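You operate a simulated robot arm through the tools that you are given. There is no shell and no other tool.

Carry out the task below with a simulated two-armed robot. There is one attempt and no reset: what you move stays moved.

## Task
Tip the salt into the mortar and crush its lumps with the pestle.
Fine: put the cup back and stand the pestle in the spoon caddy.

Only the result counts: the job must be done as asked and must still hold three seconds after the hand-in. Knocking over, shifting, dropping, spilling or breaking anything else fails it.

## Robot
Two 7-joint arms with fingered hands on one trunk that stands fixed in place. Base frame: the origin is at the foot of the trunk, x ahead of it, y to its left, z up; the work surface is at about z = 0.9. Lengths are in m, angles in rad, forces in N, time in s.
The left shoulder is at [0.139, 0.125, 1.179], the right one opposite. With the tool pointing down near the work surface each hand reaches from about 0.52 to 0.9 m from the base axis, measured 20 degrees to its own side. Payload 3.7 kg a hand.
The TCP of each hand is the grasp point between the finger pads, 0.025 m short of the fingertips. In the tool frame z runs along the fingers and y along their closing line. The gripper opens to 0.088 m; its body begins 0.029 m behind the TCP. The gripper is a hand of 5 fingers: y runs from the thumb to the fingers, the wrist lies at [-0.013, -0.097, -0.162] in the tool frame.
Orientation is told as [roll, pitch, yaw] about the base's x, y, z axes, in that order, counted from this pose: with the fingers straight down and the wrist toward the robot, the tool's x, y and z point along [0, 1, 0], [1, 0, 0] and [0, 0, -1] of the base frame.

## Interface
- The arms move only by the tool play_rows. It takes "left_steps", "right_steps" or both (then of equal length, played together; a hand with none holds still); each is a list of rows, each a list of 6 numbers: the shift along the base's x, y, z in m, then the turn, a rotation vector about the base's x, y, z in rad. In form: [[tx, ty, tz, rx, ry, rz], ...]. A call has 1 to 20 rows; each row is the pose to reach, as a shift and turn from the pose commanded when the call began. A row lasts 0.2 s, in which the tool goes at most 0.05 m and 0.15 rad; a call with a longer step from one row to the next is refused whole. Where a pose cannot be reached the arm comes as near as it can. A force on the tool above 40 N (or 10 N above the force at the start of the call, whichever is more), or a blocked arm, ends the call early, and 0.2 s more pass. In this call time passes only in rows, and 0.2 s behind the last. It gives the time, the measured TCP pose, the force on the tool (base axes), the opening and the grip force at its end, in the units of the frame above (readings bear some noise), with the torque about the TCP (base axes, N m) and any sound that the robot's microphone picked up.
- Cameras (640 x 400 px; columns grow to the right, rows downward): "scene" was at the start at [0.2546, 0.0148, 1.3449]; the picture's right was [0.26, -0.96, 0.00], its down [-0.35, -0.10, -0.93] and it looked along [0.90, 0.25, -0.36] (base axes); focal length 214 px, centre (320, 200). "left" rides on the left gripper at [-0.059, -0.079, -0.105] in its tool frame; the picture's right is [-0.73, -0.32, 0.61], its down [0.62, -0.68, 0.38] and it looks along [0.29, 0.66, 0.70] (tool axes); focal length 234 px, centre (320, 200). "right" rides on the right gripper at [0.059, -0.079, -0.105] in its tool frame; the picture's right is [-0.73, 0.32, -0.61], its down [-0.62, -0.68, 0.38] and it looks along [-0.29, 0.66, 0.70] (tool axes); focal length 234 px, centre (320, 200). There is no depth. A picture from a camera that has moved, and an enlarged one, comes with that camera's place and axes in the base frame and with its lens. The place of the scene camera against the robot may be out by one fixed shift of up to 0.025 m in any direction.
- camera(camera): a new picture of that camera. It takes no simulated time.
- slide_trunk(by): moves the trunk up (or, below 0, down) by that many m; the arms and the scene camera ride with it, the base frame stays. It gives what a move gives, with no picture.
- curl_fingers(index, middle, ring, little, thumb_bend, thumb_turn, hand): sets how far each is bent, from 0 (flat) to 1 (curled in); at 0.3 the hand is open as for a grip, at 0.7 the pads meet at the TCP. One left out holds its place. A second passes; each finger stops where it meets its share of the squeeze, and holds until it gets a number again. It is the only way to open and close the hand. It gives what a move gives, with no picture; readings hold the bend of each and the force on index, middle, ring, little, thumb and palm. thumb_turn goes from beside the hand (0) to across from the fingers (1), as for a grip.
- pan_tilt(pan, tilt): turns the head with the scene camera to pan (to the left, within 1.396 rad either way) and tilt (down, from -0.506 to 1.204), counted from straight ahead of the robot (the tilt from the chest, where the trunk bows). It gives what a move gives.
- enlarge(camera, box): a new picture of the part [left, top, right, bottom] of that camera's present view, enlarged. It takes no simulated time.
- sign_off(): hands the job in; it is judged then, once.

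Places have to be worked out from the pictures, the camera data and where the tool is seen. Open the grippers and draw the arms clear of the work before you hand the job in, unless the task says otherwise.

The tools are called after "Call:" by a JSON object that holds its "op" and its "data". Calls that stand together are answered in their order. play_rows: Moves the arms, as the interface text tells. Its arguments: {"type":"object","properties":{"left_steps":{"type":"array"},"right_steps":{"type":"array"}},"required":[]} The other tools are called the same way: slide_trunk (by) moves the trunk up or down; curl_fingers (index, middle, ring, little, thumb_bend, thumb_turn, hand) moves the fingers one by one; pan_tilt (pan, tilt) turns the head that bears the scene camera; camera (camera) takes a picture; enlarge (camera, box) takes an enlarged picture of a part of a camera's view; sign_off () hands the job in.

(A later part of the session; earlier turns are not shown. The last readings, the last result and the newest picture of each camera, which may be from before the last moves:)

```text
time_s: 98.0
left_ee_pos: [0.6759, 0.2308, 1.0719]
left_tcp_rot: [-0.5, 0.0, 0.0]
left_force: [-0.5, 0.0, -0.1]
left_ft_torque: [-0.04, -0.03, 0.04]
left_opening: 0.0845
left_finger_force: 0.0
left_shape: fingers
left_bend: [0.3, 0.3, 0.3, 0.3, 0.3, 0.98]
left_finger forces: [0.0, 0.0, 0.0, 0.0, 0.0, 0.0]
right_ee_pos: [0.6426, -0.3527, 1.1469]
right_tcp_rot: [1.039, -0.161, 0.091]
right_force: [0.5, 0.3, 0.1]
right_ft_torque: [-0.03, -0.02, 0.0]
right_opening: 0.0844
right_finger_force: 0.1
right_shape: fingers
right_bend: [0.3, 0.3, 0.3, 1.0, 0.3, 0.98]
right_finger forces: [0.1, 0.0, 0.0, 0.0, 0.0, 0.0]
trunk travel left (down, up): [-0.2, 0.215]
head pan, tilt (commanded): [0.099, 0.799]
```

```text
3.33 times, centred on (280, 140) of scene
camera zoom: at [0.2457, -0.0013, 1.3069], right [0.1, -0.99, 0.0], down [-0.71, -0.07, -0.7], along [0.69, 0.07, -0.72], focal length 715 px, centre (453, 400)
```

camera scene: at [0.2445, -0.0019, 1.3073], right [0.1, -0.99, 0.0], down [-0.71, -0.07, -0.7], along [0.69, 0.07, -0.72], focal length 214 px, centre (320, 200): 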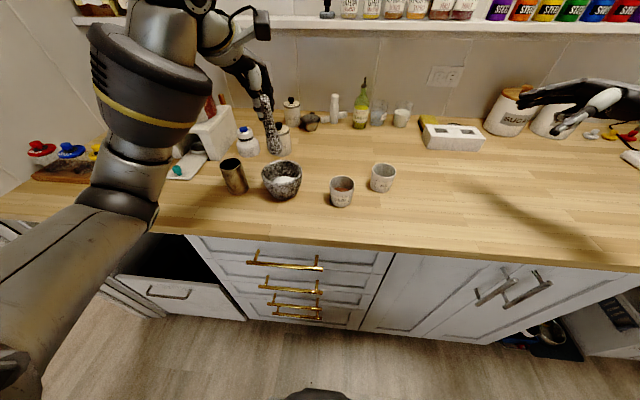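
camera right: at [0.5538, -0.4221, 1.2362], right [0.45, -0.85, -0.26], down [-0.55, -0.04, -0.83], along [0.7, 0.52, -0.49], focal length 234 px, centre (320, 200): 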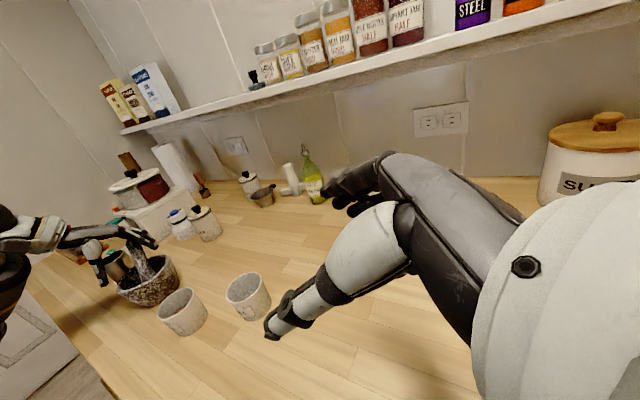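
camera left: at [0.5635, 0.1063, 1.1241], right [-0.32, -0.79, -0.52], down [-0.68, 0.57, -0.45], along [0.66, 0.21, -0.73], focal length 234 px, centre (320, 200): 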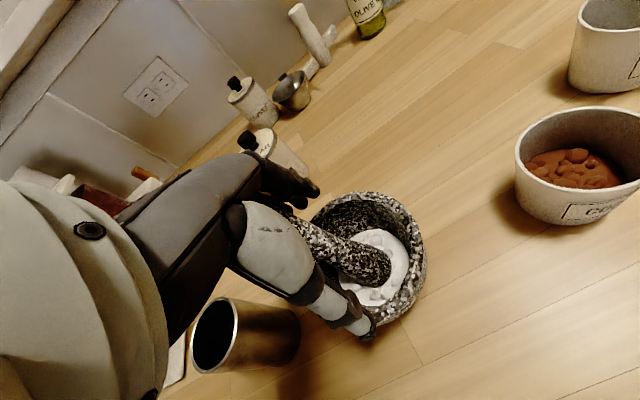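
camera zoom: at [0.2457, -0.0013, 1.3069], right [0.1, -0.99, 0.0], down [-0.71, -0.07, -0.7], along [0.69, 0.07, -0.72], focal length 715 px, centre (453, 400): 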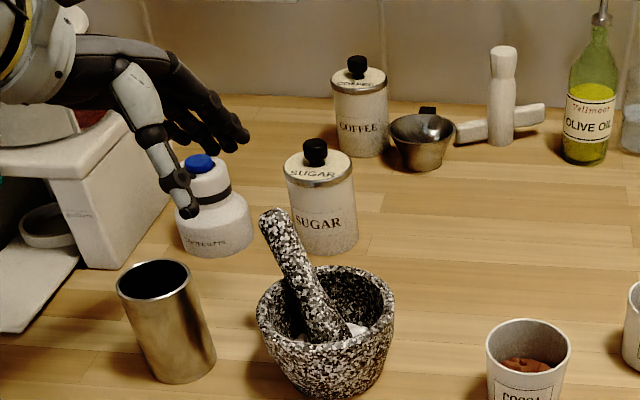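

The cap is confirmed near (0.695, 0.193, 1.007), leaning both forward and left. I descend so thumb and fingers straddle it with the fingers beyond it, planning then to draw it back toward the robot.

Call:
{"op": "play_rows", "data": {"left_steps": [[0.004, -0.014, -0.026, 0, 0, 0], [0.006, -0.026, -0.05, 0, 0, 0]]}}

Call:
{"op": "enlarge", "data": {"camera": "left", "box": [250, 150, 450, 320]}}

Call:
{"op": "enlarge", "data": {"camera": "scene", "box": [230, 90, 330, 190]}}

```text
time_s: 98.7
left_ee_pos: [0.6816, 0.2049, 1.0225]
left_tcp_rot: [-0.5, 0.001, 0.0]
left_force: [-0.3, 0.1, -0.6]
left_ft_torque: [-0.05, -0.02, -0.01]
left_opening: 0.0841
left_finger_force: 0.0
left_shape: fingers
left_bend: [0.3, 0.3, 0.3, 0.3, 0.3, 0.98]
left_finger forces: [0.1, 0.1, 0.0, 0.0, 0.0, 0.0]
right_ee_pos: [0.6431, -0.3539, 1.1469]
right_tcp_rot: [1.041, -0.164, 0.093]
right_force: [0.1, -0.7, -0.8]
right_ft_torque: [-0.02, -0.01, 0.01]
right_opening: 0.0846
right_finger_force: 0.0
right_shape: fingers
right_bend: [0.3, 0.3, 0.3, 1.0, 0.3, 0.98]
right_finger forces: [0.1, 0.0, 0.0, 0.0, 0.0, 0.0]
trunk travel left (down, up): [-0.2, 0.215]
head pan, tilt (commanded): [0.099, 0.799]
```

```text
2.35 times, centred on (350, 235) of left
camera zoom: at [0.6009, 0.2038, 1.1431], right [-0.32, -0.93, -0.18], down [-0.68, 0.36, -0.64], along [0.66, -0.08, -0.75], focal length 551 px, centre (249, 118)
```

zoom: 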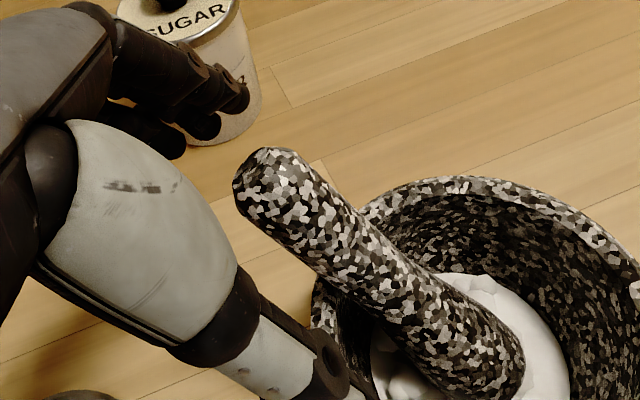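

```text
4.00 times, centred on (280, 140) of scene
camera zoom: at [0.2451, -0.0016, 1.3071], right [0.1, -0.99, 0.0], down [-0.71, -0.07, -0.7], along [0.69, 0.07, -0.72], focal length 858 px, centre (480, 440)
```

zoom: 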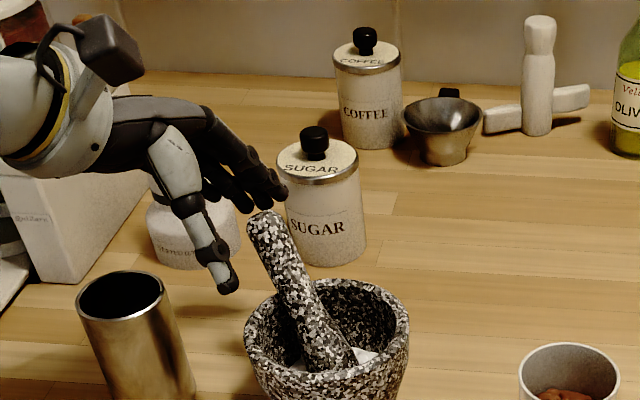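

The estimate matches the picture well: in the tool frame the pestle is laterally centred and only leans toward the fingers. I go 2.5 cm further along the tool axis; closing should then rotate it into line.

Call:
{"op": "play_rows", "data": {"left_steps": [[0.003, -0.007, -0.0125, 0, 0, 0], [0.005, -0.0134, -0.0246, 0, 0, 0]]}}

Call:
{"op": "curl_fingers", "data": {"hand": "left", "index": 0.5, "thumb_bend": 0.5, "thumb_turn": 1.0}}

Call:
{"op": "enlarge", "data": {"camera": "left", "box": [250, 150, 450, 320]}}

Call:
{"op": "enlarge", "data": {"camera": "scene", "box": [230, 90, 330, 190]}}

```text
time_s: 99.2
left_ee_pos: [0.6876, 0.1901, 0.9984]
left_tcp_rot: [-0.499, 0.0, -0.001]
left_force: [0.2, 0.4, -0.3]
left_ft_torque: [0.0, 0.0, -0.02]
left_opening: 0.0845
left_finger_force: 0.1
left_shape: fingers
left_bend: [0.3, 0.3, 0.3, 0.3, 0.3, 0.98]
left_finger forces: [0.1, 0.0, 0.0, 0.0, 0.0, 0.0]
right_ee_pos: [0.6432, -0.3535, 1.147]
right_tcp_rot: [1.04, -0.164, 0.091]
right_force: [-0.2, -0.5, 0.4]
right_ft_torque: [0.02, 0.03, 0.01]
right_opening: 0.0844
right_finger_force: 0.1
right_shape: fingers
right_bend: [0.3, 0.3, 0.3, 1.0, 0.3, 0.98]
right_finger forces: [0.0, 0.0, 0.0, 0.0, 0.0, 0.0]
trunk travel left (down, up): [-0.2, 0.215]
head pan, tilt (commanded): [0.099, 0.799]
```

```text
time_s: 100.2
left_ee_pos: [0.688, 0.191, 0.9984]
left_tcp_rot: [-0.501, 0.0, 0.0]
left_force: [0.2, 0.0, 0.7]
left_ft_torque: [-0.02, 0.0, -0.01]
left_opening: 0.0422
left_finger_force: 0.1
left_shape: fingers
left_bend: [0.5, 0.3, 0.3, 0.3, 0.5, 1.0]
left_finger forces: [0.1, 0.0, 0.0, 0.1, 0.0, 0.1]
right_ee_pos: [0.6433, -0.3528, 1.1477]
right_tcp_rot: [1.04, -0.163, 0.093]
right_force: [0.9, 0.2, 0.0]
right_ft_torque: [0.03, 0.01, -0.02]
right_opening: 0.0846
right_finger_force: 0.1
right_shape: fingers
right_bend: [0.3, 0.3, 0.3, 1.0, 0.3, 0.98]
right_finger forces: [0.0, 0.0, 0.0, 0.0, 0.1, 0.1]
trunk travel left (down, up): [-0.2, 0.215]
head pan, tilt (commanded): [0.099, 0.799]
```

```text
2.35 times, centred on (350, 235) of left
camera zoom: at [0.6079, 0.189, 1.1187], right [-0.32, -0.93, -0.18], down [-0.68, 0.36, -0.64], along [0.66, -0.08, -0.75], focal length 551 px, centre (249, 118)
```

zoom: 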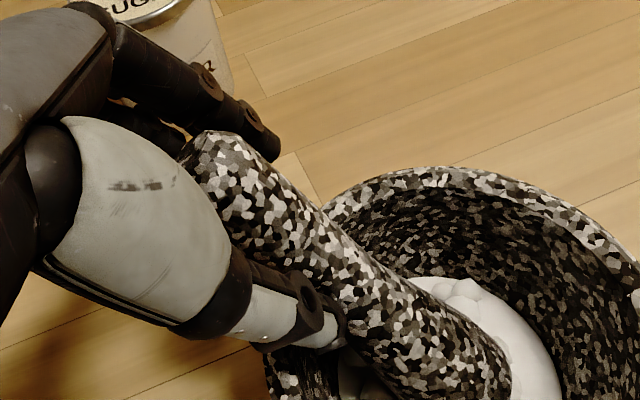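

```text
4.00 times, centred on (280, 140) of scene
camera zoom: at [0.2452, -0.0016, 1.3071], right [0.1, -0.99, 0.0], down [-0.71, -0.07, -0.7], along [0.69, 0.07, -0.72], focal length 858 px, centre (480, 440)
```

zoom: 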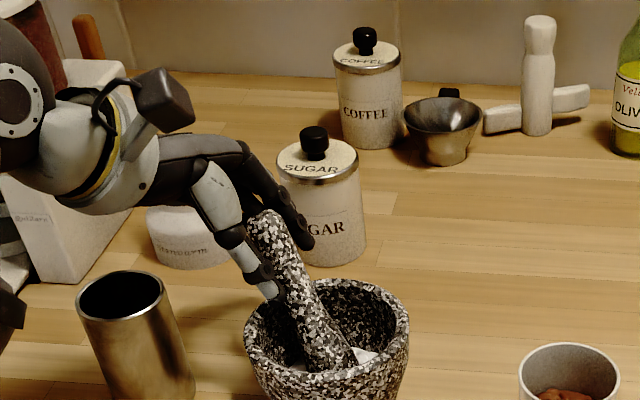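

The pestle is deeper in the hand this time, between index (far) and thumb (near). I continue closing in steps.

Call:
{"op": "curl_fingers", "data": {"hand": "left", "index": 0.6, "thumb_bend": 0.58}}

Call:
{"op": "enlarge", "data": {"camera": "left", "box": [250, 150, 450, 320]}}

Call:
{"op": "enlarge", "data": {"camera": "scene", "box": [230, 90, 330, 190]}}

```text
time_s: 101.2
left_ee_pos: [0.688, 0.1893, 0.9996]
left_tcp_rot: [-0.501, -0.002, -0.001]
left_force: [-2.3, 0.1, 0.0]
left_ft_torque: [0.04, 0.06, -0.03]
left_opening: 0.0289
left_finger_force: 1.7
left_shape: fingers
left_bend: [0.59, 0.3, 0.3, 0.3, 0.53, 1.0]
left_finger forces: [0.9, 0.0, 0.0, 0.0, 2.4, 0.0]
right_ee_pos: [0.6428, -0.3537, 1.1469]
right_tcp_rot: [1.04, -0.164, 0.092]
right_force: [-0.5, 0.4, 0.1]
right_ft_torque: [0.0, -0.03, -0.01]
right_opening: 0.0842
right_finger_force: 0.0
right_shape: fingers
right_bend: [0.3, 0.3, 0.3, 1.0, 0.3, 0.98]
right_finger forces: [0.0, 0.0, 0.1, 0.0, 0.0, 0.1]
trunk travel left (down, up): [-0.2, 0.215]
head pan, tilt (commanded): [0.099, 0.799]
```

```text
2.35 times, centred on (350, 235) of left
camera zoom: at [0.6078, 0.189, 1.1188], right [-0.32, -0.93, -0.18], down [-0.68, 0.36, -0.64], along [0.66, -0.08, -0.75], focal length 551 px, centre (249, 118)
```

zoom: 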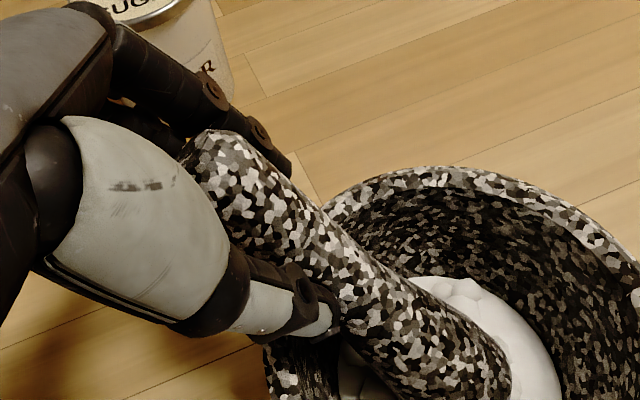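

```text
4.00 times, centred on (280, 140) of scene
camera zoom: at [0.245, -0.0016, 1.3071], right [0.1, -0.99, 0.0], down [-0.71, -0.07, -0.7], along [0.69, 0.07, -0.72], focal length 858 px, centre (480, 440)
```

zoom: 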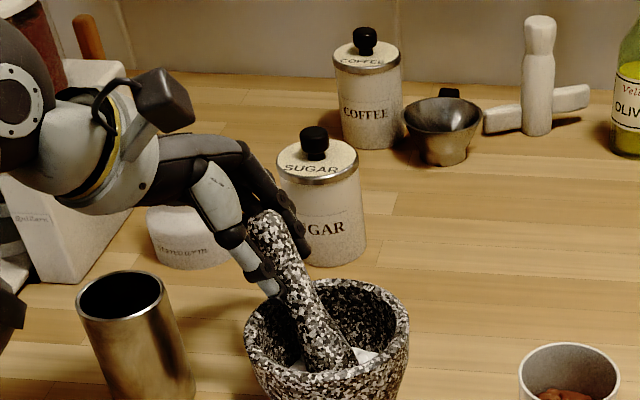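

Thumb and index both touch it. I draw the hand 1.5 cm toward the robot so the index pulls the pestle more upright, then squeeze.

Call:
{"op": "play_rows", "data": {"left_steps": [[-0.005, 0, 0.001, 0, 0, 0], [-0.01, 0, 0.002, 0, 0, 0], [-0.015, 0, 0.003, 0, 0, 0]]}}

Call:
{"op": "curl_fingers", "data": {"hand": "left", "index": 0.68, "thumb_bend": 0.64}}

Call:
{"op": "enlarge", "data": {"camera": "left", "box": [250, 150, 450, 320]}}

Call:
{"op": "enlarge", "data": {"camera": "scene", "box": [230, 90, 330, 190]}}

```text
time_s: 102.0
left_ee_pos: [0.672, 0.1899, 1.0018]
left_tcp_rot: [-0.501, 0.0, 0.001]
left_force: [0.1, -0.2, -0.5]
left_ft_torque: [-0.01, 0.01, 0.0]
left_opening: 0.0247
left_finger_force: 0.7
left_shape: fingers
left_bend: [0.59, 0.3, 0.3, 0.3, 0.56, 1.0]
left_finger forces: [0.4, 0.0, 0.0, 0.1, 0.4, 0.1]
right_ee_pos: [0.6425, -0.3532, 1.1464]
right_tcp_rot: [1.039, -0.164, 0.094]
right_force: [-0.7, 0.6, -0.2]
right_ft_torque: [0.03, 0.02, 0.0]
right_opening: 0.0845
right_finger_force: 0.1
right_shape: fingers
right_bend: [0.3, 0.3, 0.3, 1.0, 0.3, 0.98]
right_finger forces: [0.0, 0.0, 0.0, 0.0, 0.0, 0.0]
trunk travel left (down, up): [-0.2, 0.215]
head pan, tilt (commanded): [0.099, 0.799]
```

```text
time_s: 103.0
left_ee_pos: [0.6723, 0.1895, 1.0036]
left_tcp_rot: [-0.502, 0.0, 0.0]
left_force: [-0.6, 0.6, 0.2]
left_ft_torque: [-0.02, 0.11, -0.04]
left_opening: 0.0192
left_finger_force: 3.3
left_shape: fingers
left_bend: [0.64, 0.3, 0.3, 0.3, 0.58, 1.0]
left_finger forces: [3.1, 0.1, 0.0, 0.0, 4.3, 0.0]
right_ee_pos: [0.6421, -0.3524, 1.1476]
right_tcp_rot: [1.04, -0.165, 0.093]
right_force: [1.0, -0.1, -0.3]
right_ft_torque: [0.01, 0.01, 0.01]
right_opening: 0.0845
right_finger_force: 0.1
right_shape: fingers
right_bend: [0.3, 0.3, 0.3, 1.0, 0.3, 0.98]
right_finger forces: [0.1, 0.0, 0.0, 0.0, 0.0, 0.1]
trunk travel left (down, up): [-0.2, 0.215]
head pan, tilt (commanded): [0.099, 0.799]
```

```text
2.35 times, centred on (350, 235) of left
camera zoom: at [0.5922, 0.1884, 1.1218], right [-0.32, -0.93, -0.18], down [-0.68, 0.36, -0.64], along [0.66, -0.08, -0.75], focal length 551 px, centre (249, 118)
```

zoom: 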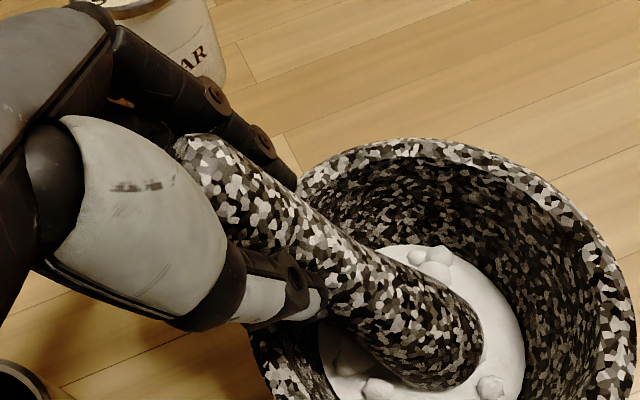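

```text
4.00 times, centred on (280, 140) of scene
camera zoom: at [0.2451, -0.0015, 1.3071], right [0.1, -0.99, 0.0], down [-0.71, -0.07, -0.7], along [0.69, 0.07, -0.72], focal length 858 px, centre (480, 440)
```

zoom: 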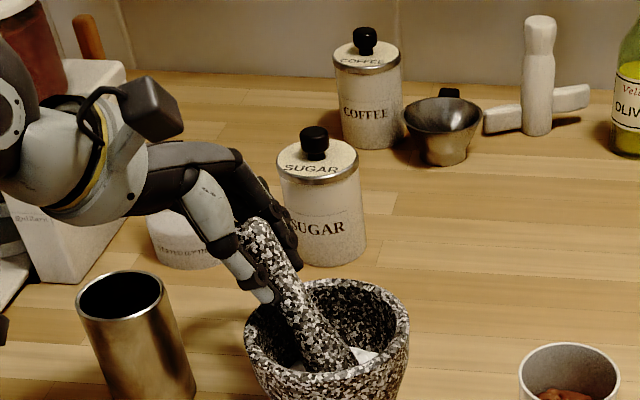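

The pestle lies well between the two and deeper in the hand. I squeeze firmly, thumb at a fixed position.

Call:
{"op": "curl_fingers", "data": {"hand": "left", "index": 0.85, "thumb_bend": 0.7}}

Call:
{"op": "enlarge", "data": {"camera": "left", "box": [250, 150, 450, 320]}}

```text
time_s: 104.0
left_ee_pos: [0.6722, 0.1896, 1.003]
left_tcp_rot: [-0.5, -0.001, 0.0]
left_force: [-0.3, 0.1, -2.5]
left_ft_torque: [0.07, -0.01, 0.0]
left_opening: 0.015
left_finger_force: 11.2
left_shape: fingers
left_bend: [0.77, 0.3, 0.3, 0.3, 0.58, 1.0]
left_finger forces: [11.0, 0.1, 0.1, 0.0, 11.5, 0.0]
right_ee_pos: [0.643, -0.3531, 1.1468]
right_tcp_rot: [1.04, -0.163, 0.091]
right_force: [0.2, -0.8, 0.6]
right_ft_torque: [0.0, -0.01, 0.01]
right_opening: 0.0846
right_finger_force: 0.1
right_shape: fingers
right_bend: [0.3, 0.3, 0.3, 1.0, 0.3, 0.98]
right_finger forces: [0.0, 0.0, 0.1, 0.1, 0.1, 0.2]
trunk travel left (down, up): [-0.2, 0.215]
head pan, tilt (commanded): [0.099, 0.799]
```

```text
2.35 times, centred on (350, 235) of left
camera zoom: at [0.5924, 0.1883, 1.1216], right [-0.32, -0.93, -0.18], down [-0.68, 0.36, -0.64], along [0.66, -0.08, -0.75], focal length 551 px, centre (249, 118)
```

zoom: 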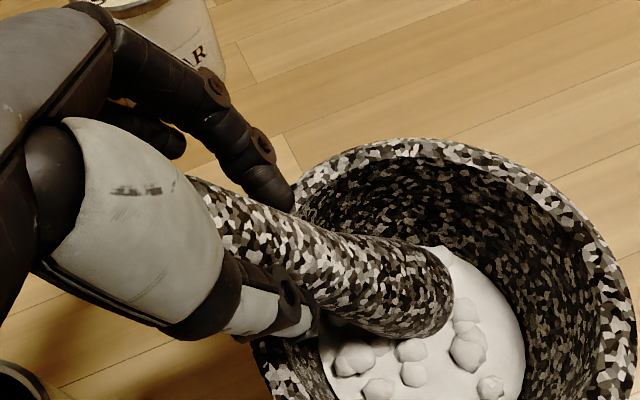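

It is gripped at 11 N and rotated into line with the hand. I lift a little and swing the hand upright while moving over the bowl centre.

Call:
{"op": "play_rows", "data": {"left_steps": [[-0.003, -0.006, 0.012, 0.08, 0, 0], [-0.01, -0.017, 0.024, 0.19, 0, 0], [-0.018, -0.03, 0.034, 0.31, 0, 0], [-0.026, -0.042, 0.04, 0.42, 0, 0]]}}

Call:
{"op": "enlarge", "data": {"camera": "left", "box": [230, 140, 470, 340]}}

Call:
{"op": "enlarge", "data": {"camera": "scene", "box": [220, 80, 340, 200]}}

```text
time_s: 105.0
left_ee_pos: [0.6414, 0.1475, 1.0427]
left_tcp_rot: [-0.079, -0.002, 0.002]
left_force: [0.6, 0.0, -2.6]
left_ft_torque: [0.01, -0.04, -0.01]
left_opening: 0.0152
left_finger_force: 11.5
left_shape: fingers
left_bend: [0.77, 0.3, 0.3, 0.3, 0.58, 1.0]
left_finger forces: [11.4, 0.1, 0.0, 0.0, 11.4, 0.0]
right_ee_pos: [0.6439, -0.3534, 1.1465]
right_tcp_rot: [1.039, -0.164, 0.093]
right_force: [-0.3, 0.1, -0.9]
right_ft_torque: [-0.01, 0.01, 0.0]
right_opening: 0.0846
right_finger_force: 0.0
right_shape: fingers
right_bend: [0.3, 0.3, 0.3, 1.0, 0.3, 0.98]
right_finger forces: [0.0, 0.0, 0.0, 0.0, 0.0, 0.0]
trunk travel left (down, up): [-0.2, 0.215]
head pan, tilt (commanded): [0.099, 0.799]
```

```text
2.00 times, centred on (350, 240) of left
camera zoom: at [0.563, 0.0965, 1.1507], right [-0.32, -0.77, -0.55], down [-0.68, 0.59, -0.43], along [0.66, 0.24, -0.72], focal length 468 px, centre (260, 120)
```

zoom: 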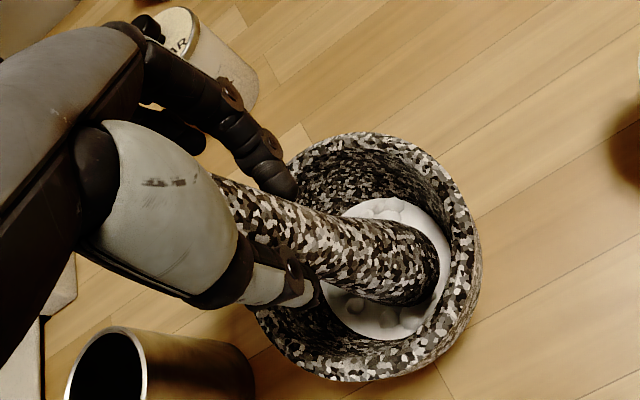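

```text
3.33 times, centred on (280, 140) of scene
camera zoom: at [0.2453, -0.0019, 1.307], right [0.1, -0.99, 0.0], down [-0.71, -0.07, -0.7], along [0.69, 0.07, -0.72], focal length 715 px, centre (453, 400)
```

zoom: 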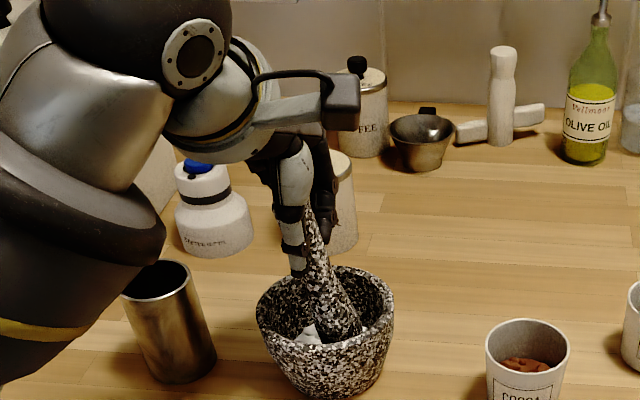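

The pestle is in hand with a deeper grip. I straighten it (rotate +0.13 rad), centre its end over the bowl, and bring the middle finger in lightly as a side support.

Call:
{"op": "play_rows", "data": {"left_steps": [[0.004, 0.002, 0.005, 0.065, 0, 0], [0.009, 0.005, 0.005, 0.13, 0, 0]]}}

Call:
{"op": "curl_fingers", "data": {"hand": "left", "middle": 0.58}}

Call:
{"op": "enlarge", "data": {"camera": "left", "box": [230, 140, 470, 340]}}

Call:
{"op": "enlarge", "data": {"camera": "scene", "box": [220, 80, 340, 200]}}

```text
time_s: 105.7
left_ee_pos: [0.6533, 0.152, 1.0482]
left_tcp_rot: [0.051, 0.0, 0.001]
left_force: [-0.3, -0.3, -1.8]
left_ft_torque: [-0.02, 0.01, 0.01]
left_opening: 0.0153
left_finger_force: 11.6
left_shape: fingers
left_bend: [0.77, 0.3, 0.3, 0.3, 0.58, 1.0]
left_finger forces: [11.4, 0.1, 0.0, 0.1, 11.3, 0.1]
right_ee_pos: [0.643, -0.353, 1.1468]
right_tcp_rot: [1.042, -0.163, 0.093]
right_force: [-1.2, 0.0, -0.7]
right_ft_torque: [-0.01, -0.01, -0.03]
right_opening: 0.0845
right_finger_force: 0.1
right_shape: fingers
right_bend: [0.3, 0.3, 0.3, 1.0, 0.3, 0.98]
right_finger forces: [0.1, 0.1, 0.0, 0.0, 0.0, 0.1]
trunk travel left (down, up): [-0.2, 0.215]
head pan, tilt (commanded): [0.099, 0.799]
```

```text
time_s: 106.7
left_ee_pos: [0.6526, 0.1517, 1.0477]
left_tcp_rot: [0.049, -0.001, 0.0]
left_force: [-0.4, -0.5, -2.3]
left_ft_torque: [-0.01, -0.02, -0.03]
left_opening: 0.015
left_finger_force: 11.6
left_shape: fingers
left_bend: [0.77, 0.57, 0.3, 0.3, 0.58, 1.0]
left_finger forces: [11.4, 0.0, 0.1, 0.0, 11.3, 0.0]
right_ee_pos: [0.6434, -0.3531, 1.1463]
right_tcp_rot: [1.043, -0.163, 0.092]
right_force: [-0.6, -0.4, -0.2]
right_ft_torque: [-0.02, 0.04, 0.0]
right_opening: 0.0849
right_finger_force: 0.0
right_shape: fingers
right_bend: [0.3, 0.3, 0.3, 1.0, 0.3, 0.98]
right_finger forces: [0.1, 0.0, 0.1, 0.1, 0.1, 0.1]
trunk travel left (down, up): [-0.2, 0.215]
head pan, tilt (commanded): [0.099, 0.799]
```

```text
2.00 times, centred on (350, 240) of left
camera zoom: at [0.5728, 0.0881, 1.1481], right [-0.32, -0.7, -0.64], down [-0.68, 0.64, -0.35], along [0.66, 0.32, -0.68], focal length 468 px, centre (260, 120)
```

zoom: 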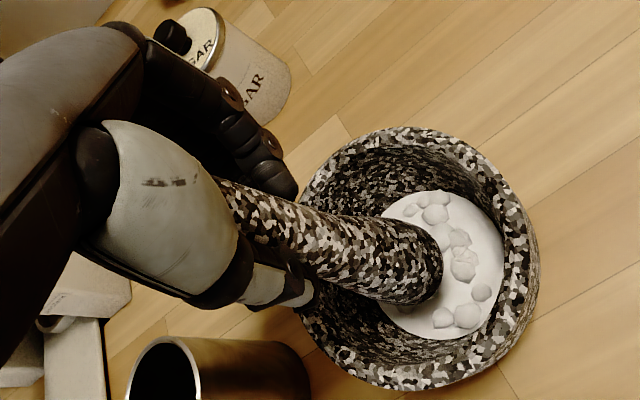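

```text
3.33 times, centred on (280, 140) of scene
camera zoom: at [0.2454, -0.0015, 1.307], right [0.1, -0.99, 0.0], down [-0.71, -0.07, -0.7], along [0.69, 0.07, -0.72], focal length 715 px, centre (453, 400)
```

zoom: 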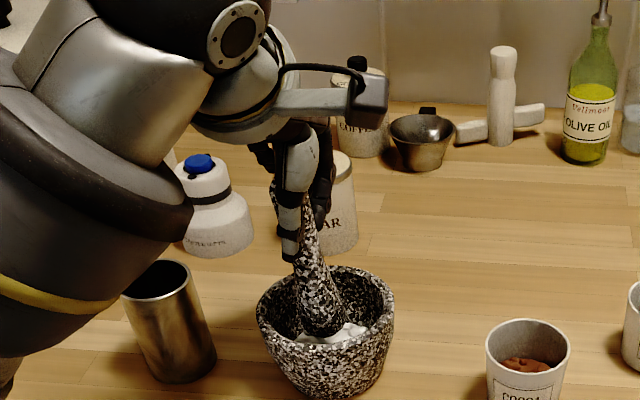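

The middle finger isn't touching yet; I bring it in a bit more.

Call:
{"op": "curl_fingers", "data": {"hand": "left", "middle": 0.7}}

Call:
{"op": "enlarge", "data": {"camera": "left", "box": [230, 140, 470, 340]}}

```text
time_s: 107.7
left_ee_pos: [0.6525, 0.1514, 1.0468]
left_tcp_rot: [0.05, 0.0, 0.001]
left_force: [-0.1, 0.1, -2.2]
left_ft_torque: [0.01, -0.02, 0.03]
left_opening: 0.0151
left_finger_force: 12.1
left_shape: fingers
left_bend: [0.77, 0.69, 0.3, 0.3, 0.58, 1.0]
left_finger forces: [11.2, 0.4, 0.0, 0.0, 11.5, 0.0]
right_ee_pos: [0.6424, -0.3533, 1.1469]
right_tcp_rot: [1.04, -0.161, 0.094]
right_force: [1.5, -0.1, 0.3]
right_ft_torque: [0.01, 0.02, -0.01]
right_opening: 0.0845
right_finger_force: 0.1
right_shape: fingers
right_bend: [0.3, 0.3, 0.3, 1.0, 0.3, 0.98]
right_finger forces: [0.0, 0.0, 0.0, 0.1, 0.0, 0.0]
trunk travel left (down, up): [-0.2, 0.215]
head pan, tilt (commanded): [0.099, 0.799]
```

```text
2.00 times, centred on (350, 240) of left
camera zoom: at [0.5728, 0.0881, 1.1482], right [-0.32, -0.7, -0.64], down [-0.68, 0.64, -0.35], along [0.66, 0.32, -0.68], focal length 468 px, centre (260, 120)
```

zoom: 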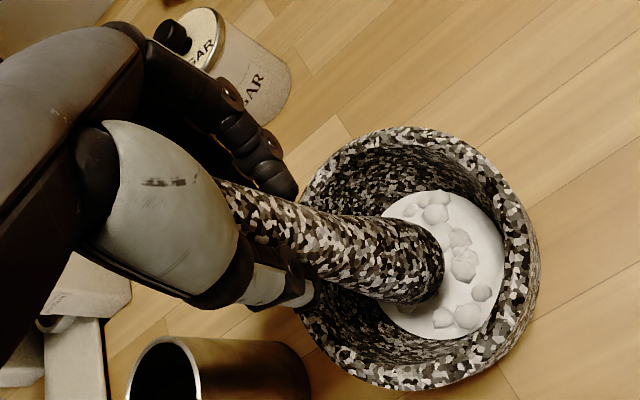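

The middle finger now just touches as a side fence, and the pestle end is centred at about (0.6385, 0.146). I lower it until it meets the bowl.

Call:
{"op": "play_rows", "data": {"left_steps": [[0.001, 0, -0.01, 0, 0, 0], [0.002, 0, -0.018, 0, 0, 0], [0.002, 0, -0.023, 0, 0, 0], [0.002, 0, -0.028, 0, 0, 0]]}}

Call:
{"op": "enlarge", "data": {"camera": "left", "box": [230, 140, 470, 340]}}

```text
time_s: 108.7
left_ee_pos: [0.6556, 0.1529, 1.0184]
left_tcp_rot: [0.05, 0.0, -0.002]
left_force: [-0.4, -0.1, -1.6]
left_ft_torque: [-0.01, -0.05, 0.01]
left_opening: 0.015
left_finger_force: 11.7
left_shape: fingers
left_bend: [0.77, 0.69, 0.3, 0.3, 0.58, 1.0]
left_finger forces: [11.2, 0.6, 0.0, 0.0, 11.5, 0.0]
right_ee_pos: [0.6437, -0.3529, 1.1475]
right_tcp_rot: [1.04, -0.163, 0.093]
right_force: [0.7, 0.0, 0.3]
right_ft_torque: [0.04, 0.0, -0.02]
right_opening: 0.0843
right_finger_force: 0.1
right_shape: fingers
right_bend: [0.3, 0.3, 0.3, 1.0, 0.3, 0.98]
right_finger forces: [0.0, 0.1, 0.1, 0.0, 0.0, 0.0]
trunk travel left (down, up): [-0.2, 0.215]
head pan, tilt (commanded): [0.099, 0.799]
```

```text
2.00 times, centred on (350, 240) of left
camera zoom: at [0.5759, 0.0885, 1.1194], right [-0.32, -0.7, -0.64], down [-0.68, 0.64, -0.35], along [0.66, 0.32, -0.68], focal length 468 px, centre (260, 120)
```

zoom: 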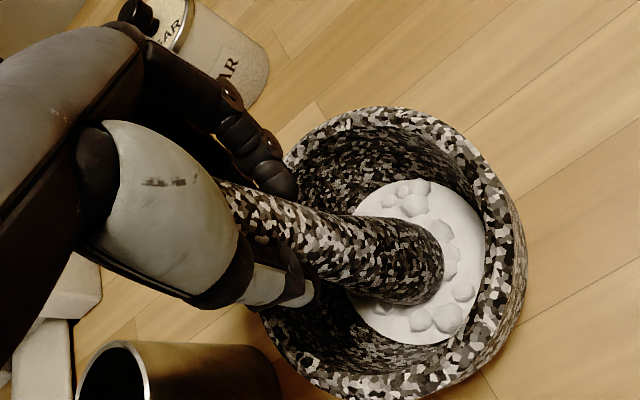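

No contact yet. I continue down in small steps.

Call:
{"op": "play_rows", "data": {"left_steps": [[0, 0, -0.003, 0, 0, 0], [0, 0, -0.006, 0, 0, 0], [0, 0, -0.009, 0, 0, 0]]}}

```text
time_s: 109.5
left_ee_pos: [0.655, 0.1514, 1.0118]
left_tcp_rot: [0.048, -0.003, -0.001]
left_force: [0.6, -0.3, 4.1]
left_ft_torque: [0.0, 0.04, 0.01]
left_opening: 0.0152
left_finger_force: 12.3
left_shape: fingers
left_bend: [0.77, 0.69, 0.3, 0.3, 0.58, 1.0]
left_finger forces: [12.1, 0.5, 0.1, 0.0, 12.2, 0.0]
right_ee_pos: [0.6409, -0.3532, 1.1475]
right_tcp_rot: [1.04, -0.163, 0.092]
right_force: [0.8, 0.0, 0.6]
right_ft_torque: [-0.01, 0.0, 0.01]
right_opening: 0.0844
right_finger_force: 0.1
right_shape: fingers
right_bend: [0.3, 0.3, 0.3, 1.0, 0.3, 0.98]
right_finger forces: [0.0, 0.1, 0.1, 0.0, 0.0, 0.0]
trunk travel left (down, up): [-0.2, 0.215]
head pan, tilt (commanded): [0.099, 0.799]
```

Contact at about 6 N. I grind gently with small 8 mm circles at roughly 10–15 N, two loops.

Call:
{"op": "play_rows", "data": {"left_steps": [[0.008, 0, -0.002, 0, 0, 0], [0.0057, 0.0057, -0.002, 0, 0, 0], [0, 0.008, -0.002, 0, 0, 0], [-0.0057, 0.0057, -0.002, 0, 0, 0], [-0.008, 0, -0.002, 0, 0, 0], [-0.0057, -0.0057, -0.002, 0, 0, 0], [0, -0.008, -0.002, 0, 0, 0], [0.0057, -0.0057, -0.002, 0, 0, 0], [0.008, 0, -0.002, 0, 0, 0], [0.0057, 0.0057, -0.002, 0, 0, 0], [0, 0.008, -0.002, 0, 0, 0], [-0.0057, 0.0057, -0.002, 0, 0, 0], [-0.008, 0, -0.002, 0, 0, 0], [-0.0057, -0.0057, -0.002, 0, 0, 0], [0, -0.008, -0.002, 0, 0, 0], [0.0057, -0.0057, -0.002, 0, 0, 0], [0.008, 0, -0.002, 0, 0, 0], [0, 0, -0.002, 0, 0, 0]]}}

Call:
{"op": "enlarge", "data": {"camera": "left", "box": [230, 140, 470, 340]}}

Call:
{"op": "enlarge", "data": {"camera": "left", "box": [360, 190, 450, 290]}}

```text
time_s: 113.2
left_ee_pos: [0.6558, 0.1513, 1.0099]
left_tcp_rot: [0.05, 0.002, 0.002]
left_force: [1.0, -0.4, 0.7]
left_ft_torque: [0.01, -0.07, -0.02]
left_opening: 0.0122
left_finger_force: 10.4
left_shape: fingers
left_bend: [0.78, 0.69, 0.3, 0.3, 0.58, 1.0]
left_finger forces: [9.9, 0.6, 0.0, 0.1, 8.6, 0.1]
right_ee_pos: [0.6414, -0.352, 1.1465]
right_tcp_rot: [1.04, -0.164, 0.092]
right_force: [0.1, 0.4, -0.8]
right_ft_torque: [-0.01, 0.0, 0.01]
right_opening: 0.0845
right_finger_force: 0.1
right_shape: fingers
right_bend: [0.3, 0.3, 0.3, 1.0, 0.3, 0.98]
right_finger forces: [0.1, 0.1, 0.1, 0.0, 0.0, 0.0]
trunk travel left (down, up): [-0.2, 0.215]
head pan, tilt (commanded): [0.099, 0.799]
```

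```text
2.00 times, centred on (350, 240) of left
camera zoom: at [0.5763, 0.0877, 1.1098], right [-0.32, -0.7, -0.64], down [-0.68, 0.64, -0.35], along [0.66, 0.32, -0.68], focal length 468 px, centre (260, 120)
```

zoom: 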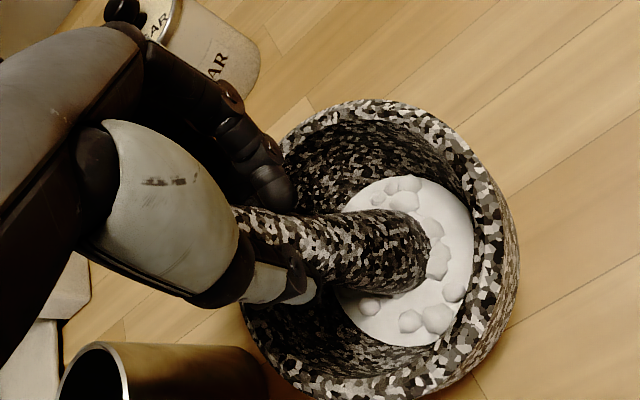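

```text
4.00 times, centred on (405, 240) of left
camera zoom: at [0.5763, 0.0877, 1.1098], right [-0.32, -0.7, -0.64], down [-0.68, 0.64, -0.35], along [0.66, 0.32, -0.68], focal length 937 px, centre (-20, 40)
```

zoom: 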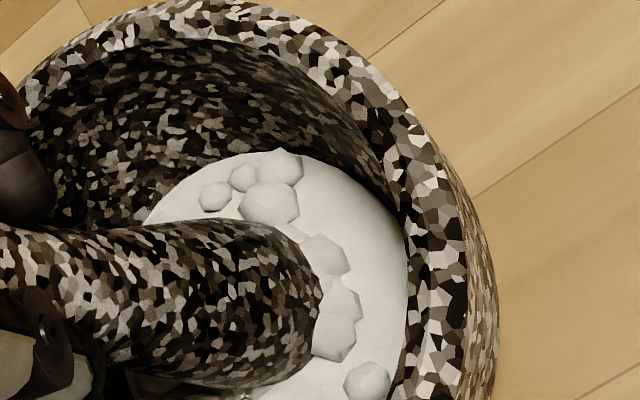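

This light grinding changed little; apparently more pressure is needed. I press down harder and read the force.

Call:
{"op": "play_rows", "data": {"left_steps": [[0, 0, -0.003, 0, 0, 0], [0, 0, -0.006, 0, 0, 0], [0, 0, -0.008, 0, 0, 0]]}}

Call:
{"op": "enlarge", "data": {"camera": "left", "box": [230, 140, 470, 340]}}

```text
time_s: 114.0
left_ee_pos: [0.6557, 0.1525, 1.0023]
left_tcp_rot: [0.05, -0.005, 0.001]
left_force: [-1.2, 1.3, 10.1]
left_ft_torque: [0.1, 0.01, -0.02]
left_opening: 0.0027
left_finger_force: 6.8
left_shape: fingers
left_bend: [0.8, 0.65, 0.3, 0.3, 0.63, 1.0]
left_finger forces: [1.8, 5.2, 0.1, 0.0, 6.4, 0.1]
right_ee_pos: [0.6409, -0.3529, 1.1477]
right_tcp_rot: [1.041, -0.163, 0.093]
right_force: [0.1, -0.5, 0.1]
right_ft_torque: [0.02, -0.01, -0.02]
right_opening: 0.0843
right_finger_force: 0.1
right_shape: fingers
right_bend: [0.3, 0.3, 0.3, 1.0, 0.3, 0.98]
right_finger forces: [0.1, 0.1, 0.0, 0.0, 0.1, 0.1]
trunk travel left (down, up): [-0.2, 0.215]
head pan, tilt (commanded): [0.099, 0.799]
```

```text
2.00 times, centred on (350, 240) of left
camera zoom: at [0.5751, 0.0885, 1.1034], right [-0.32, -0.7, -0.64], down [-0.68, 0.64, -0.35], along [0.66, 0.32, -0.68], focal length 468 px, centre (260, 120)
```

zoom: 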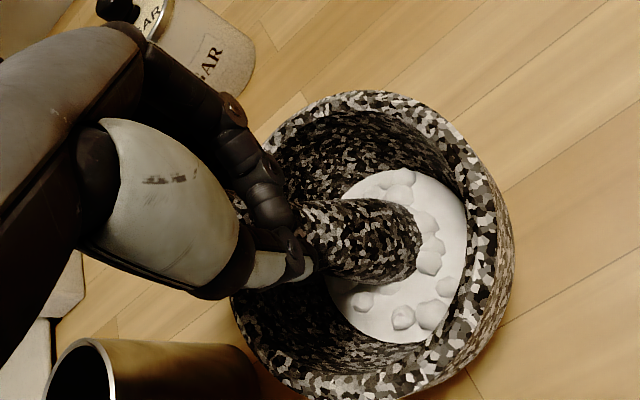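

The pinch is about to lose the pestle again (middle takes over from index). A proper three-point grip – pestle in the groove between index and middle with the thumb pressing opposite – will be steadier, so I loosen slightly to re-seat it while it stands in the mortar.

Call:
{"op": "curl_fingers", "data": {"hand": "left", "index": 0.52, "middle": 0.52, "thumb_bend": 0.5}}

Call:
{"op": "enlarge", "data": {"camera": "left", "box": [230, 140, 470, 340]}}

Call:
{"op": "enlarge", "data": {"camera": "scene", "box": [230, 100, 330, 200]}}

```text
time_s: 115.0
left_ee_pos: [0.655, 0.1528, 1.0009]
left_tcp_rot: [0.048, 0.001, 0.001]
left_force: [0.5, 0.0, -0.1]
left_ft_torque: [-0.02, 0.02, -0.01]
left_opening: 0.0386
left_finger_force: 0.0
left_shape: fingers
left_bend: [0.52, 0.52, 0.3, 0.3, 0.5, 1.0]
left_finger forces: [0.0, 0.0, 0.1, 0.0, 0.0, 0.0]
right_ee_pos: [0.6444, -0.3522, 1.1464]
right_tcp_rot: [1.04, -0.163, 0.093]
right_force: [0.7, -0.7, -0.4]
right_ft_torque: [0.01, 0.02, 0.03]
right_opening: 0.0844
right_finger_force: 0.1
right_shape: fingers
right_bend: [0.3, 0.3, 0.3, 1.0, 0.3, 0.98]
right_finger forces: [0.0, 0.0, 0.0, 0.1, 0.1, 0.1]
trunk travel left (down, up): [-0.2, 0.215]
head pan, tilt (commanded): [0.099, 0.799]
```

```text
2.00 times, centred on (350, 240) of left
camera zoom: at [0.576, 0.0884, 1.1019], right [-0.32, -0.7, -0.64], down [-0.68, 0.64, -0.35], along [0.66, 0.32, -0.68], focal length 468 px, centre (260, 120)
```

zoom: 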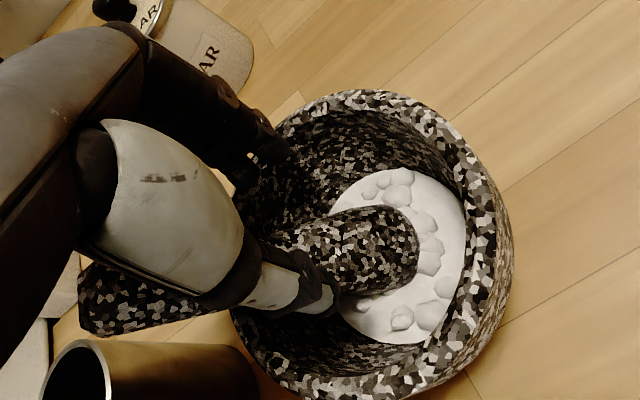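

```text
4.00 times, centred on (280, 150) of scene
camera zoom: at [0.2452, -0.0016, 1.3071], right [0.1, -0.99, 0.0], down [-0.71, -0.07, -0.7], along [0.69, 0.07, -0.72], focal length 858 px, centre (480, 400)
```

zoom: 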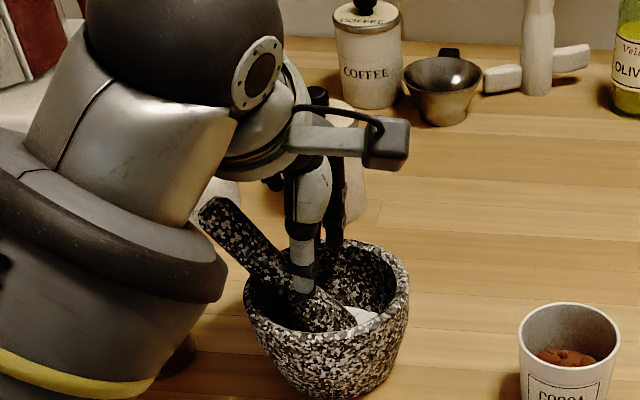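

The pestle tipped out to the left-near side and now leans in the mortar under my thumb. I raise the left hand clear and take a fresh look.

Call:
{"op": "play_rows", "data": {"left_steps": [[0, 0, 0.03, 0, 0, 0], [0, 0, 0.06, 0, 0, 0], [0, 0.01, 0.1, 0, 0, 0], [-0.02, 0.03, 0.14, 0, 0, 0], [-0.05, 0.06, 0.17, 0, 0, 0], [-0.09, 0.1, 0.19, 0, 0, 0]]}}

Call:
{"op": "camera", "data": {"camera": "left"}}

Call:
{"op": "enlarge", "data": {"camera": "scene", "box": [210, 90, 350, 210]}}

```text
refused: row 5 steps farther than a row can; nothing moved
```

```text
taken
camera left: at [0.576, 0.0884, 1.1019], right [-0.32, -0.7, -0.64], down [-0.68, 0.64, -0.35], along [0.66, 0.32, -0.68], focal length 234 px, centre (320, 200)
```

left: 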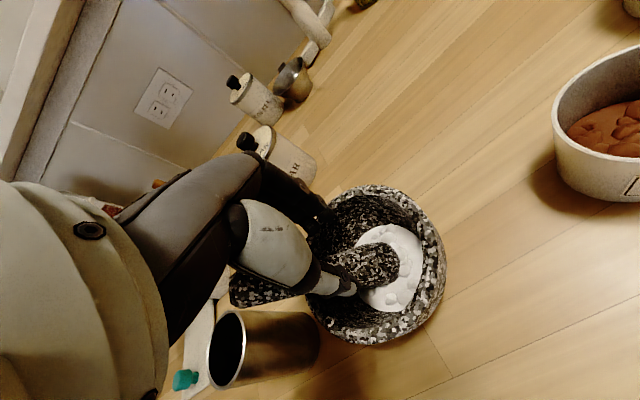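

```text
3.33 times, centred on (280, 150) of scene
camera zoom: at [0.2452, -0.0016, 1.3071], right [0.1, -0.99, 0.0], down [-0.71, -0.07, -0.7], along [0.69, 0.07, -0.72], focal length 715 px, centre (453, 367)
```

zoom: 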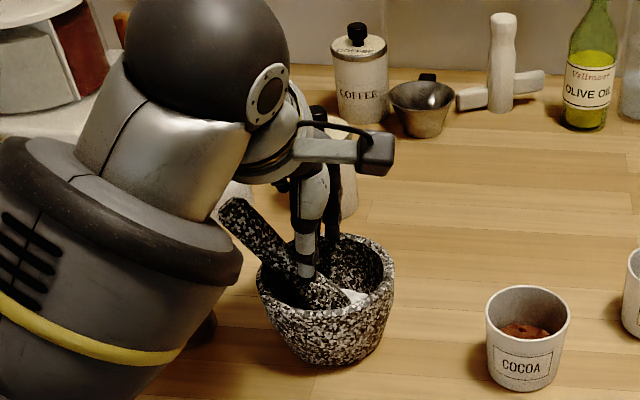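

The move was refused (one row too long), nothing moved. I open the fingers fully first and then raise in shorter rows.

Call:
{"op": "curl_fingers", "data": {"hand": "left", "index": 0.3, "middle": 0.3, "thumb_bend": 0.3}}

Call:
{"op": "play_rows", "data": {"left_steps": [[0, 0, 0.03, 0, 0, 0], [0, 0, 0.06, 0, 0, 0], [0, 0, 0.1, 0, 0, 0], [0, 0.01, 0.14, 0, 0, 0], [-0.02, 0.03, 0.17, 0, 0, 0], [-0.045, 0.06, 0.19, 0, 0, 0], [-0.07, 0.09, 0.2, 0, 0, 0]]}}

Call:
{"op": "camera", "data": {"camera": "left"}}

Call:
{"op": "enlarge", "data": {"camera": "scene", "box": [210, 90, 350, 210]}}

```text
time_s: 116.0
left_ee_pos: [0.6555, 0.1526, 1.0013]
left_tcp_rot: [0.052, -0.002, 0.0]
left_force: [1.2, -0.6, 0.4]
left_ft_torque: [0.0, 0.03, 0.0]
left_opening: 0.0844
left_finger_force: 0.1
left_shape: fingers
left_bend: [0.3, 0.3, 0.3, 0.3, 0.3, 0.98]
left_finger forces: [0.0, 0.0, 0.0, 0.1, 0.1, 0.1]
right_ee_pos: [0.6433, -0.3518, 1.1466]
right_tcp_rot: [1.041, -0.162, 0.092]
right_force: [0.9, -1.1, 1.1]
right_ft_torque: [0.01, -0.02, -0.02]
right_opening: 0.0845
right_finger_force: 0.1
right_shape: fingers
right_bend: [0.3, 0.3, 0.3, 1.0, 0.3, 0.98]
right_finger forces: [0.0, 0.1, 0.0, 0.0, 0.0, 0.0]
trunk travel left (down, up): [-0.2, 0.215]
head pan, tilt (commanded): [0.099, 0.799]
```

```text
time_s: 117.7
left_ee_pos: [0.587, 0.2455, 1.2002]
left_tcp_rot: [0.05, -0.001, -0.001]
left_force: [-0.9, 0.7, 0.3]
left_ft_torque: [-0.02, -0.01, -0.01]
left_opening: 0.0846
left_finger_force: 0.1
left_shape: fingers
left_bend: [0.3, 0.3, 0.3, 0.3, 0.3, 0.98]
left_finger forces: [0.0, 0.0, 0.0, 0.0, 0.0, 0.0]
right_ee_pos: [0.6413, -0.3526, 1.1475]
right_tcp_rot: [1.039, -0.164, 0.093]
right_force: [-0.4, 0.9, 0.6]
right_ft_torque: [-0.02, 0.04, -0.03]
right_opening: 0.0844
right_finger_force: 0.0
right_shape: fingers
right_bend: [0.3, 0.3, 0.3, 1.0, 0.3, 0.98]
right_finger forces: [0.0, 0.1, 0.1, 0.0, 0.0, 0.1]
trunk travel left (down, up): [-0.2, 0.215]
head pan, tilt (commanded): [0.099, 0.799]
```

```text
taken
camera left: at [0.5076, 0.1815, 1.3005], right [-0.32, -0.7, -0.64], down [-0.68, 0.64, -0.35], along [0.66, 0.32, -0.68], focal length 234 px, centre (320, 200)
```

left: 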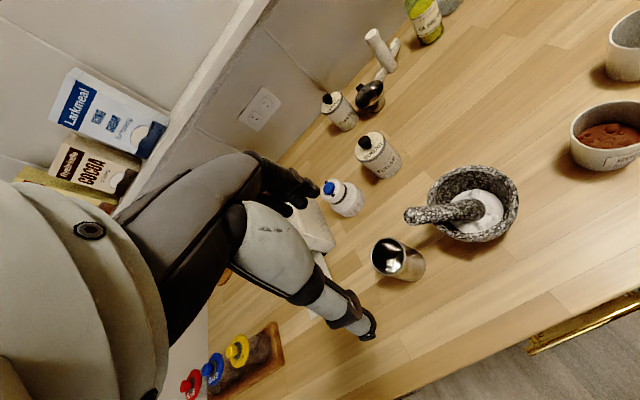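

```text
3.33 times, centred on (280, 150) of scene
camera zoom: at [0.2444, -0.0011, 1.3073], right [0.1, -0.99, 0.0], down [-0.71, -0.07, -0.7], along [0.69, 0.07, -0.72], focal length 715 px, centre (453, 367)
```

zoom: 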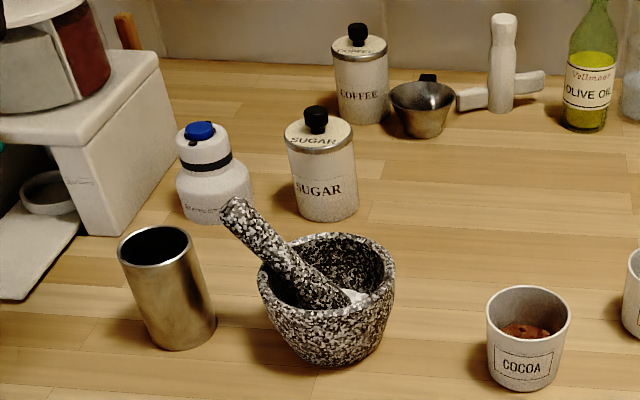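

The pestle rests leaning left, cap near (0.655, 0.208, 1.010). Before regrasping I check the lumps once more at high zoom.

Call:
{"op": "enlarge", "data": {"camera": "left", "box": [440, 170, 510, 235]}}

Call:
{"op": "enlarge", "data": {"camera": "scene", "box": [255, 150, 315, 210]}}

```text
6.15 times, centred on (475, 202) of left
camera zoom: at [0.5076, 0.1815, 1.3005], right [-0.32, -0.7, -0.64], down [-0.68, 0.64, -0.35], along [0.66, 0.32, -0.68], focal length 1441 px, centre (-634, 185)
```

zoom: 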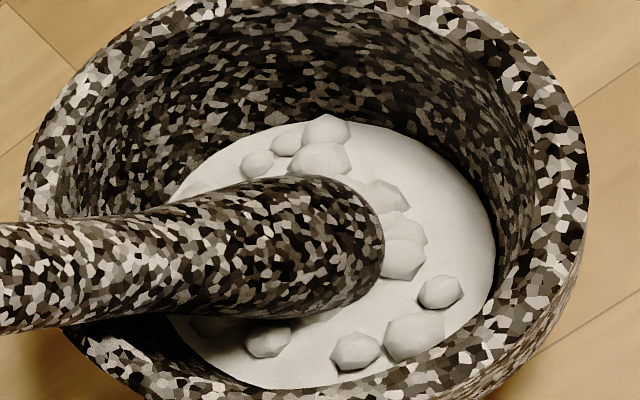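

```text
6.67 times, centred on (285, 180) of scene
camera zoom: at [0.2444, -0.0011, 1.3073], right [0.1, -0.99, 0.0], down [-0.71, -0.07, -0.7], along [0.69, 0.07, -0.72], focal length 1430 px, centre (553, 333)
```

zoom: 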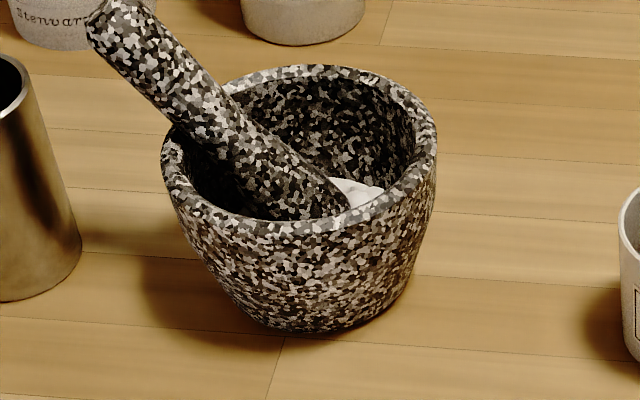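

At this zoom the lumps measure the same as at the start, so real progress needs firmer pressing. My plan: pinch the pestle again, stand it upright in the bowl, then slide the hand down so its cap seats in the palm and cage it with all fingers. First I approach along its axis.

Call:
{"op": "play_rows", "data": {"left_steps": [[0.013, 0.004, -0.025, -0.134, 0, 0], [0.027, 0.006, -0.055, -0.268, 0, 0], [0.04, 0.006, -0.085, -0.402, 0, 0], [0.054, 0.002, -0.118, -0.536, 0, 0], [0.067, -0.004, -0.145, -0.67, 0, 0]]}}

Call:
{"op": "enlarge", "data": {"camera": "left", "box": [250, 150, 450, 320]}}

Call:
{"op": "enlarge", "data": {"camera": "scene", "box": [210, 80, 350, 200]}}

```text
time_s: 118.8
left_ee_pos: [0.6512, 0.24, 1.056]
left_tcp_rot: [-0.622, -0.001, 0.003]
left_force: [-0.2, 0.3, -0.5]
left_ft_torque: [0.02, -0.03, -0.02]
left_opening: 0.0845
left_finger_force: 0.0
left_shape: fingers
left_bend: [0.3, 0.3, 0.3, 0.3, 0.3, 0.98]
left_finger forces: [0.1, 0.0, 0.0, 0.0, 0.1, 0.1]
right_ee_pos: [0.6417, -0.352, 1.146]
right_tcp_rot: [1.04, -0.162, 0.095]
right_force: [-0.1, 0.3, 0.2]
right_ft_torque: [0.03, -0.01, 0.0]
right_opening: 0.0847
right_finger_force: 0.0
right_shape: fingers
right_bend: [0.3, 0.3, 0.3, 1.0, 0.3, 0.98]
right_finger forces: [0.1, 0.0, 0.1, 0.0, 0.0, 0.0]
trunk travel left (down, up): [-0.2, 0.215]
head pan, tilt (commanded): [0.099, 0.799]
```

```text
2.35 times, centred on (350, 235) of left
camera zoom: at [0.5719, 0.2541, 1.175], right [-0.32, -0.94, -0.07], down [-0.68, 0.28, -0.68], along [0.66, -0.17, -0.73], focal length 551 px, centre (249, 118)
```

zoom: 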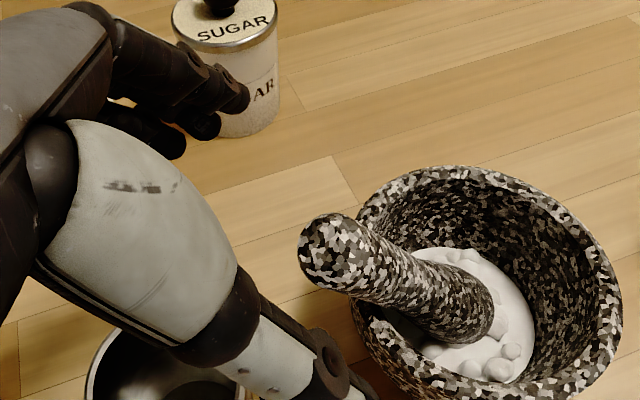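

```text
3.33 times, centred on (280, 140) of scene
camera zoom: at [0.2456, -0.0014, 1.3069], right [0.1, -0.99, 0.0], down [-0.71, -0.07, -0.7], along [0.69, 0.07, -0.72], focal length 715 px, centre (453, 400)
```

zoom: 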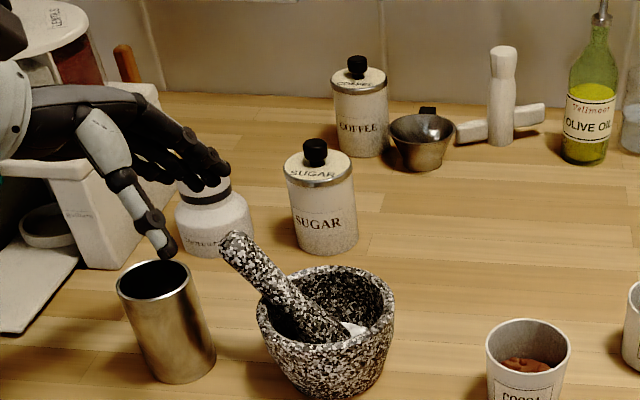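

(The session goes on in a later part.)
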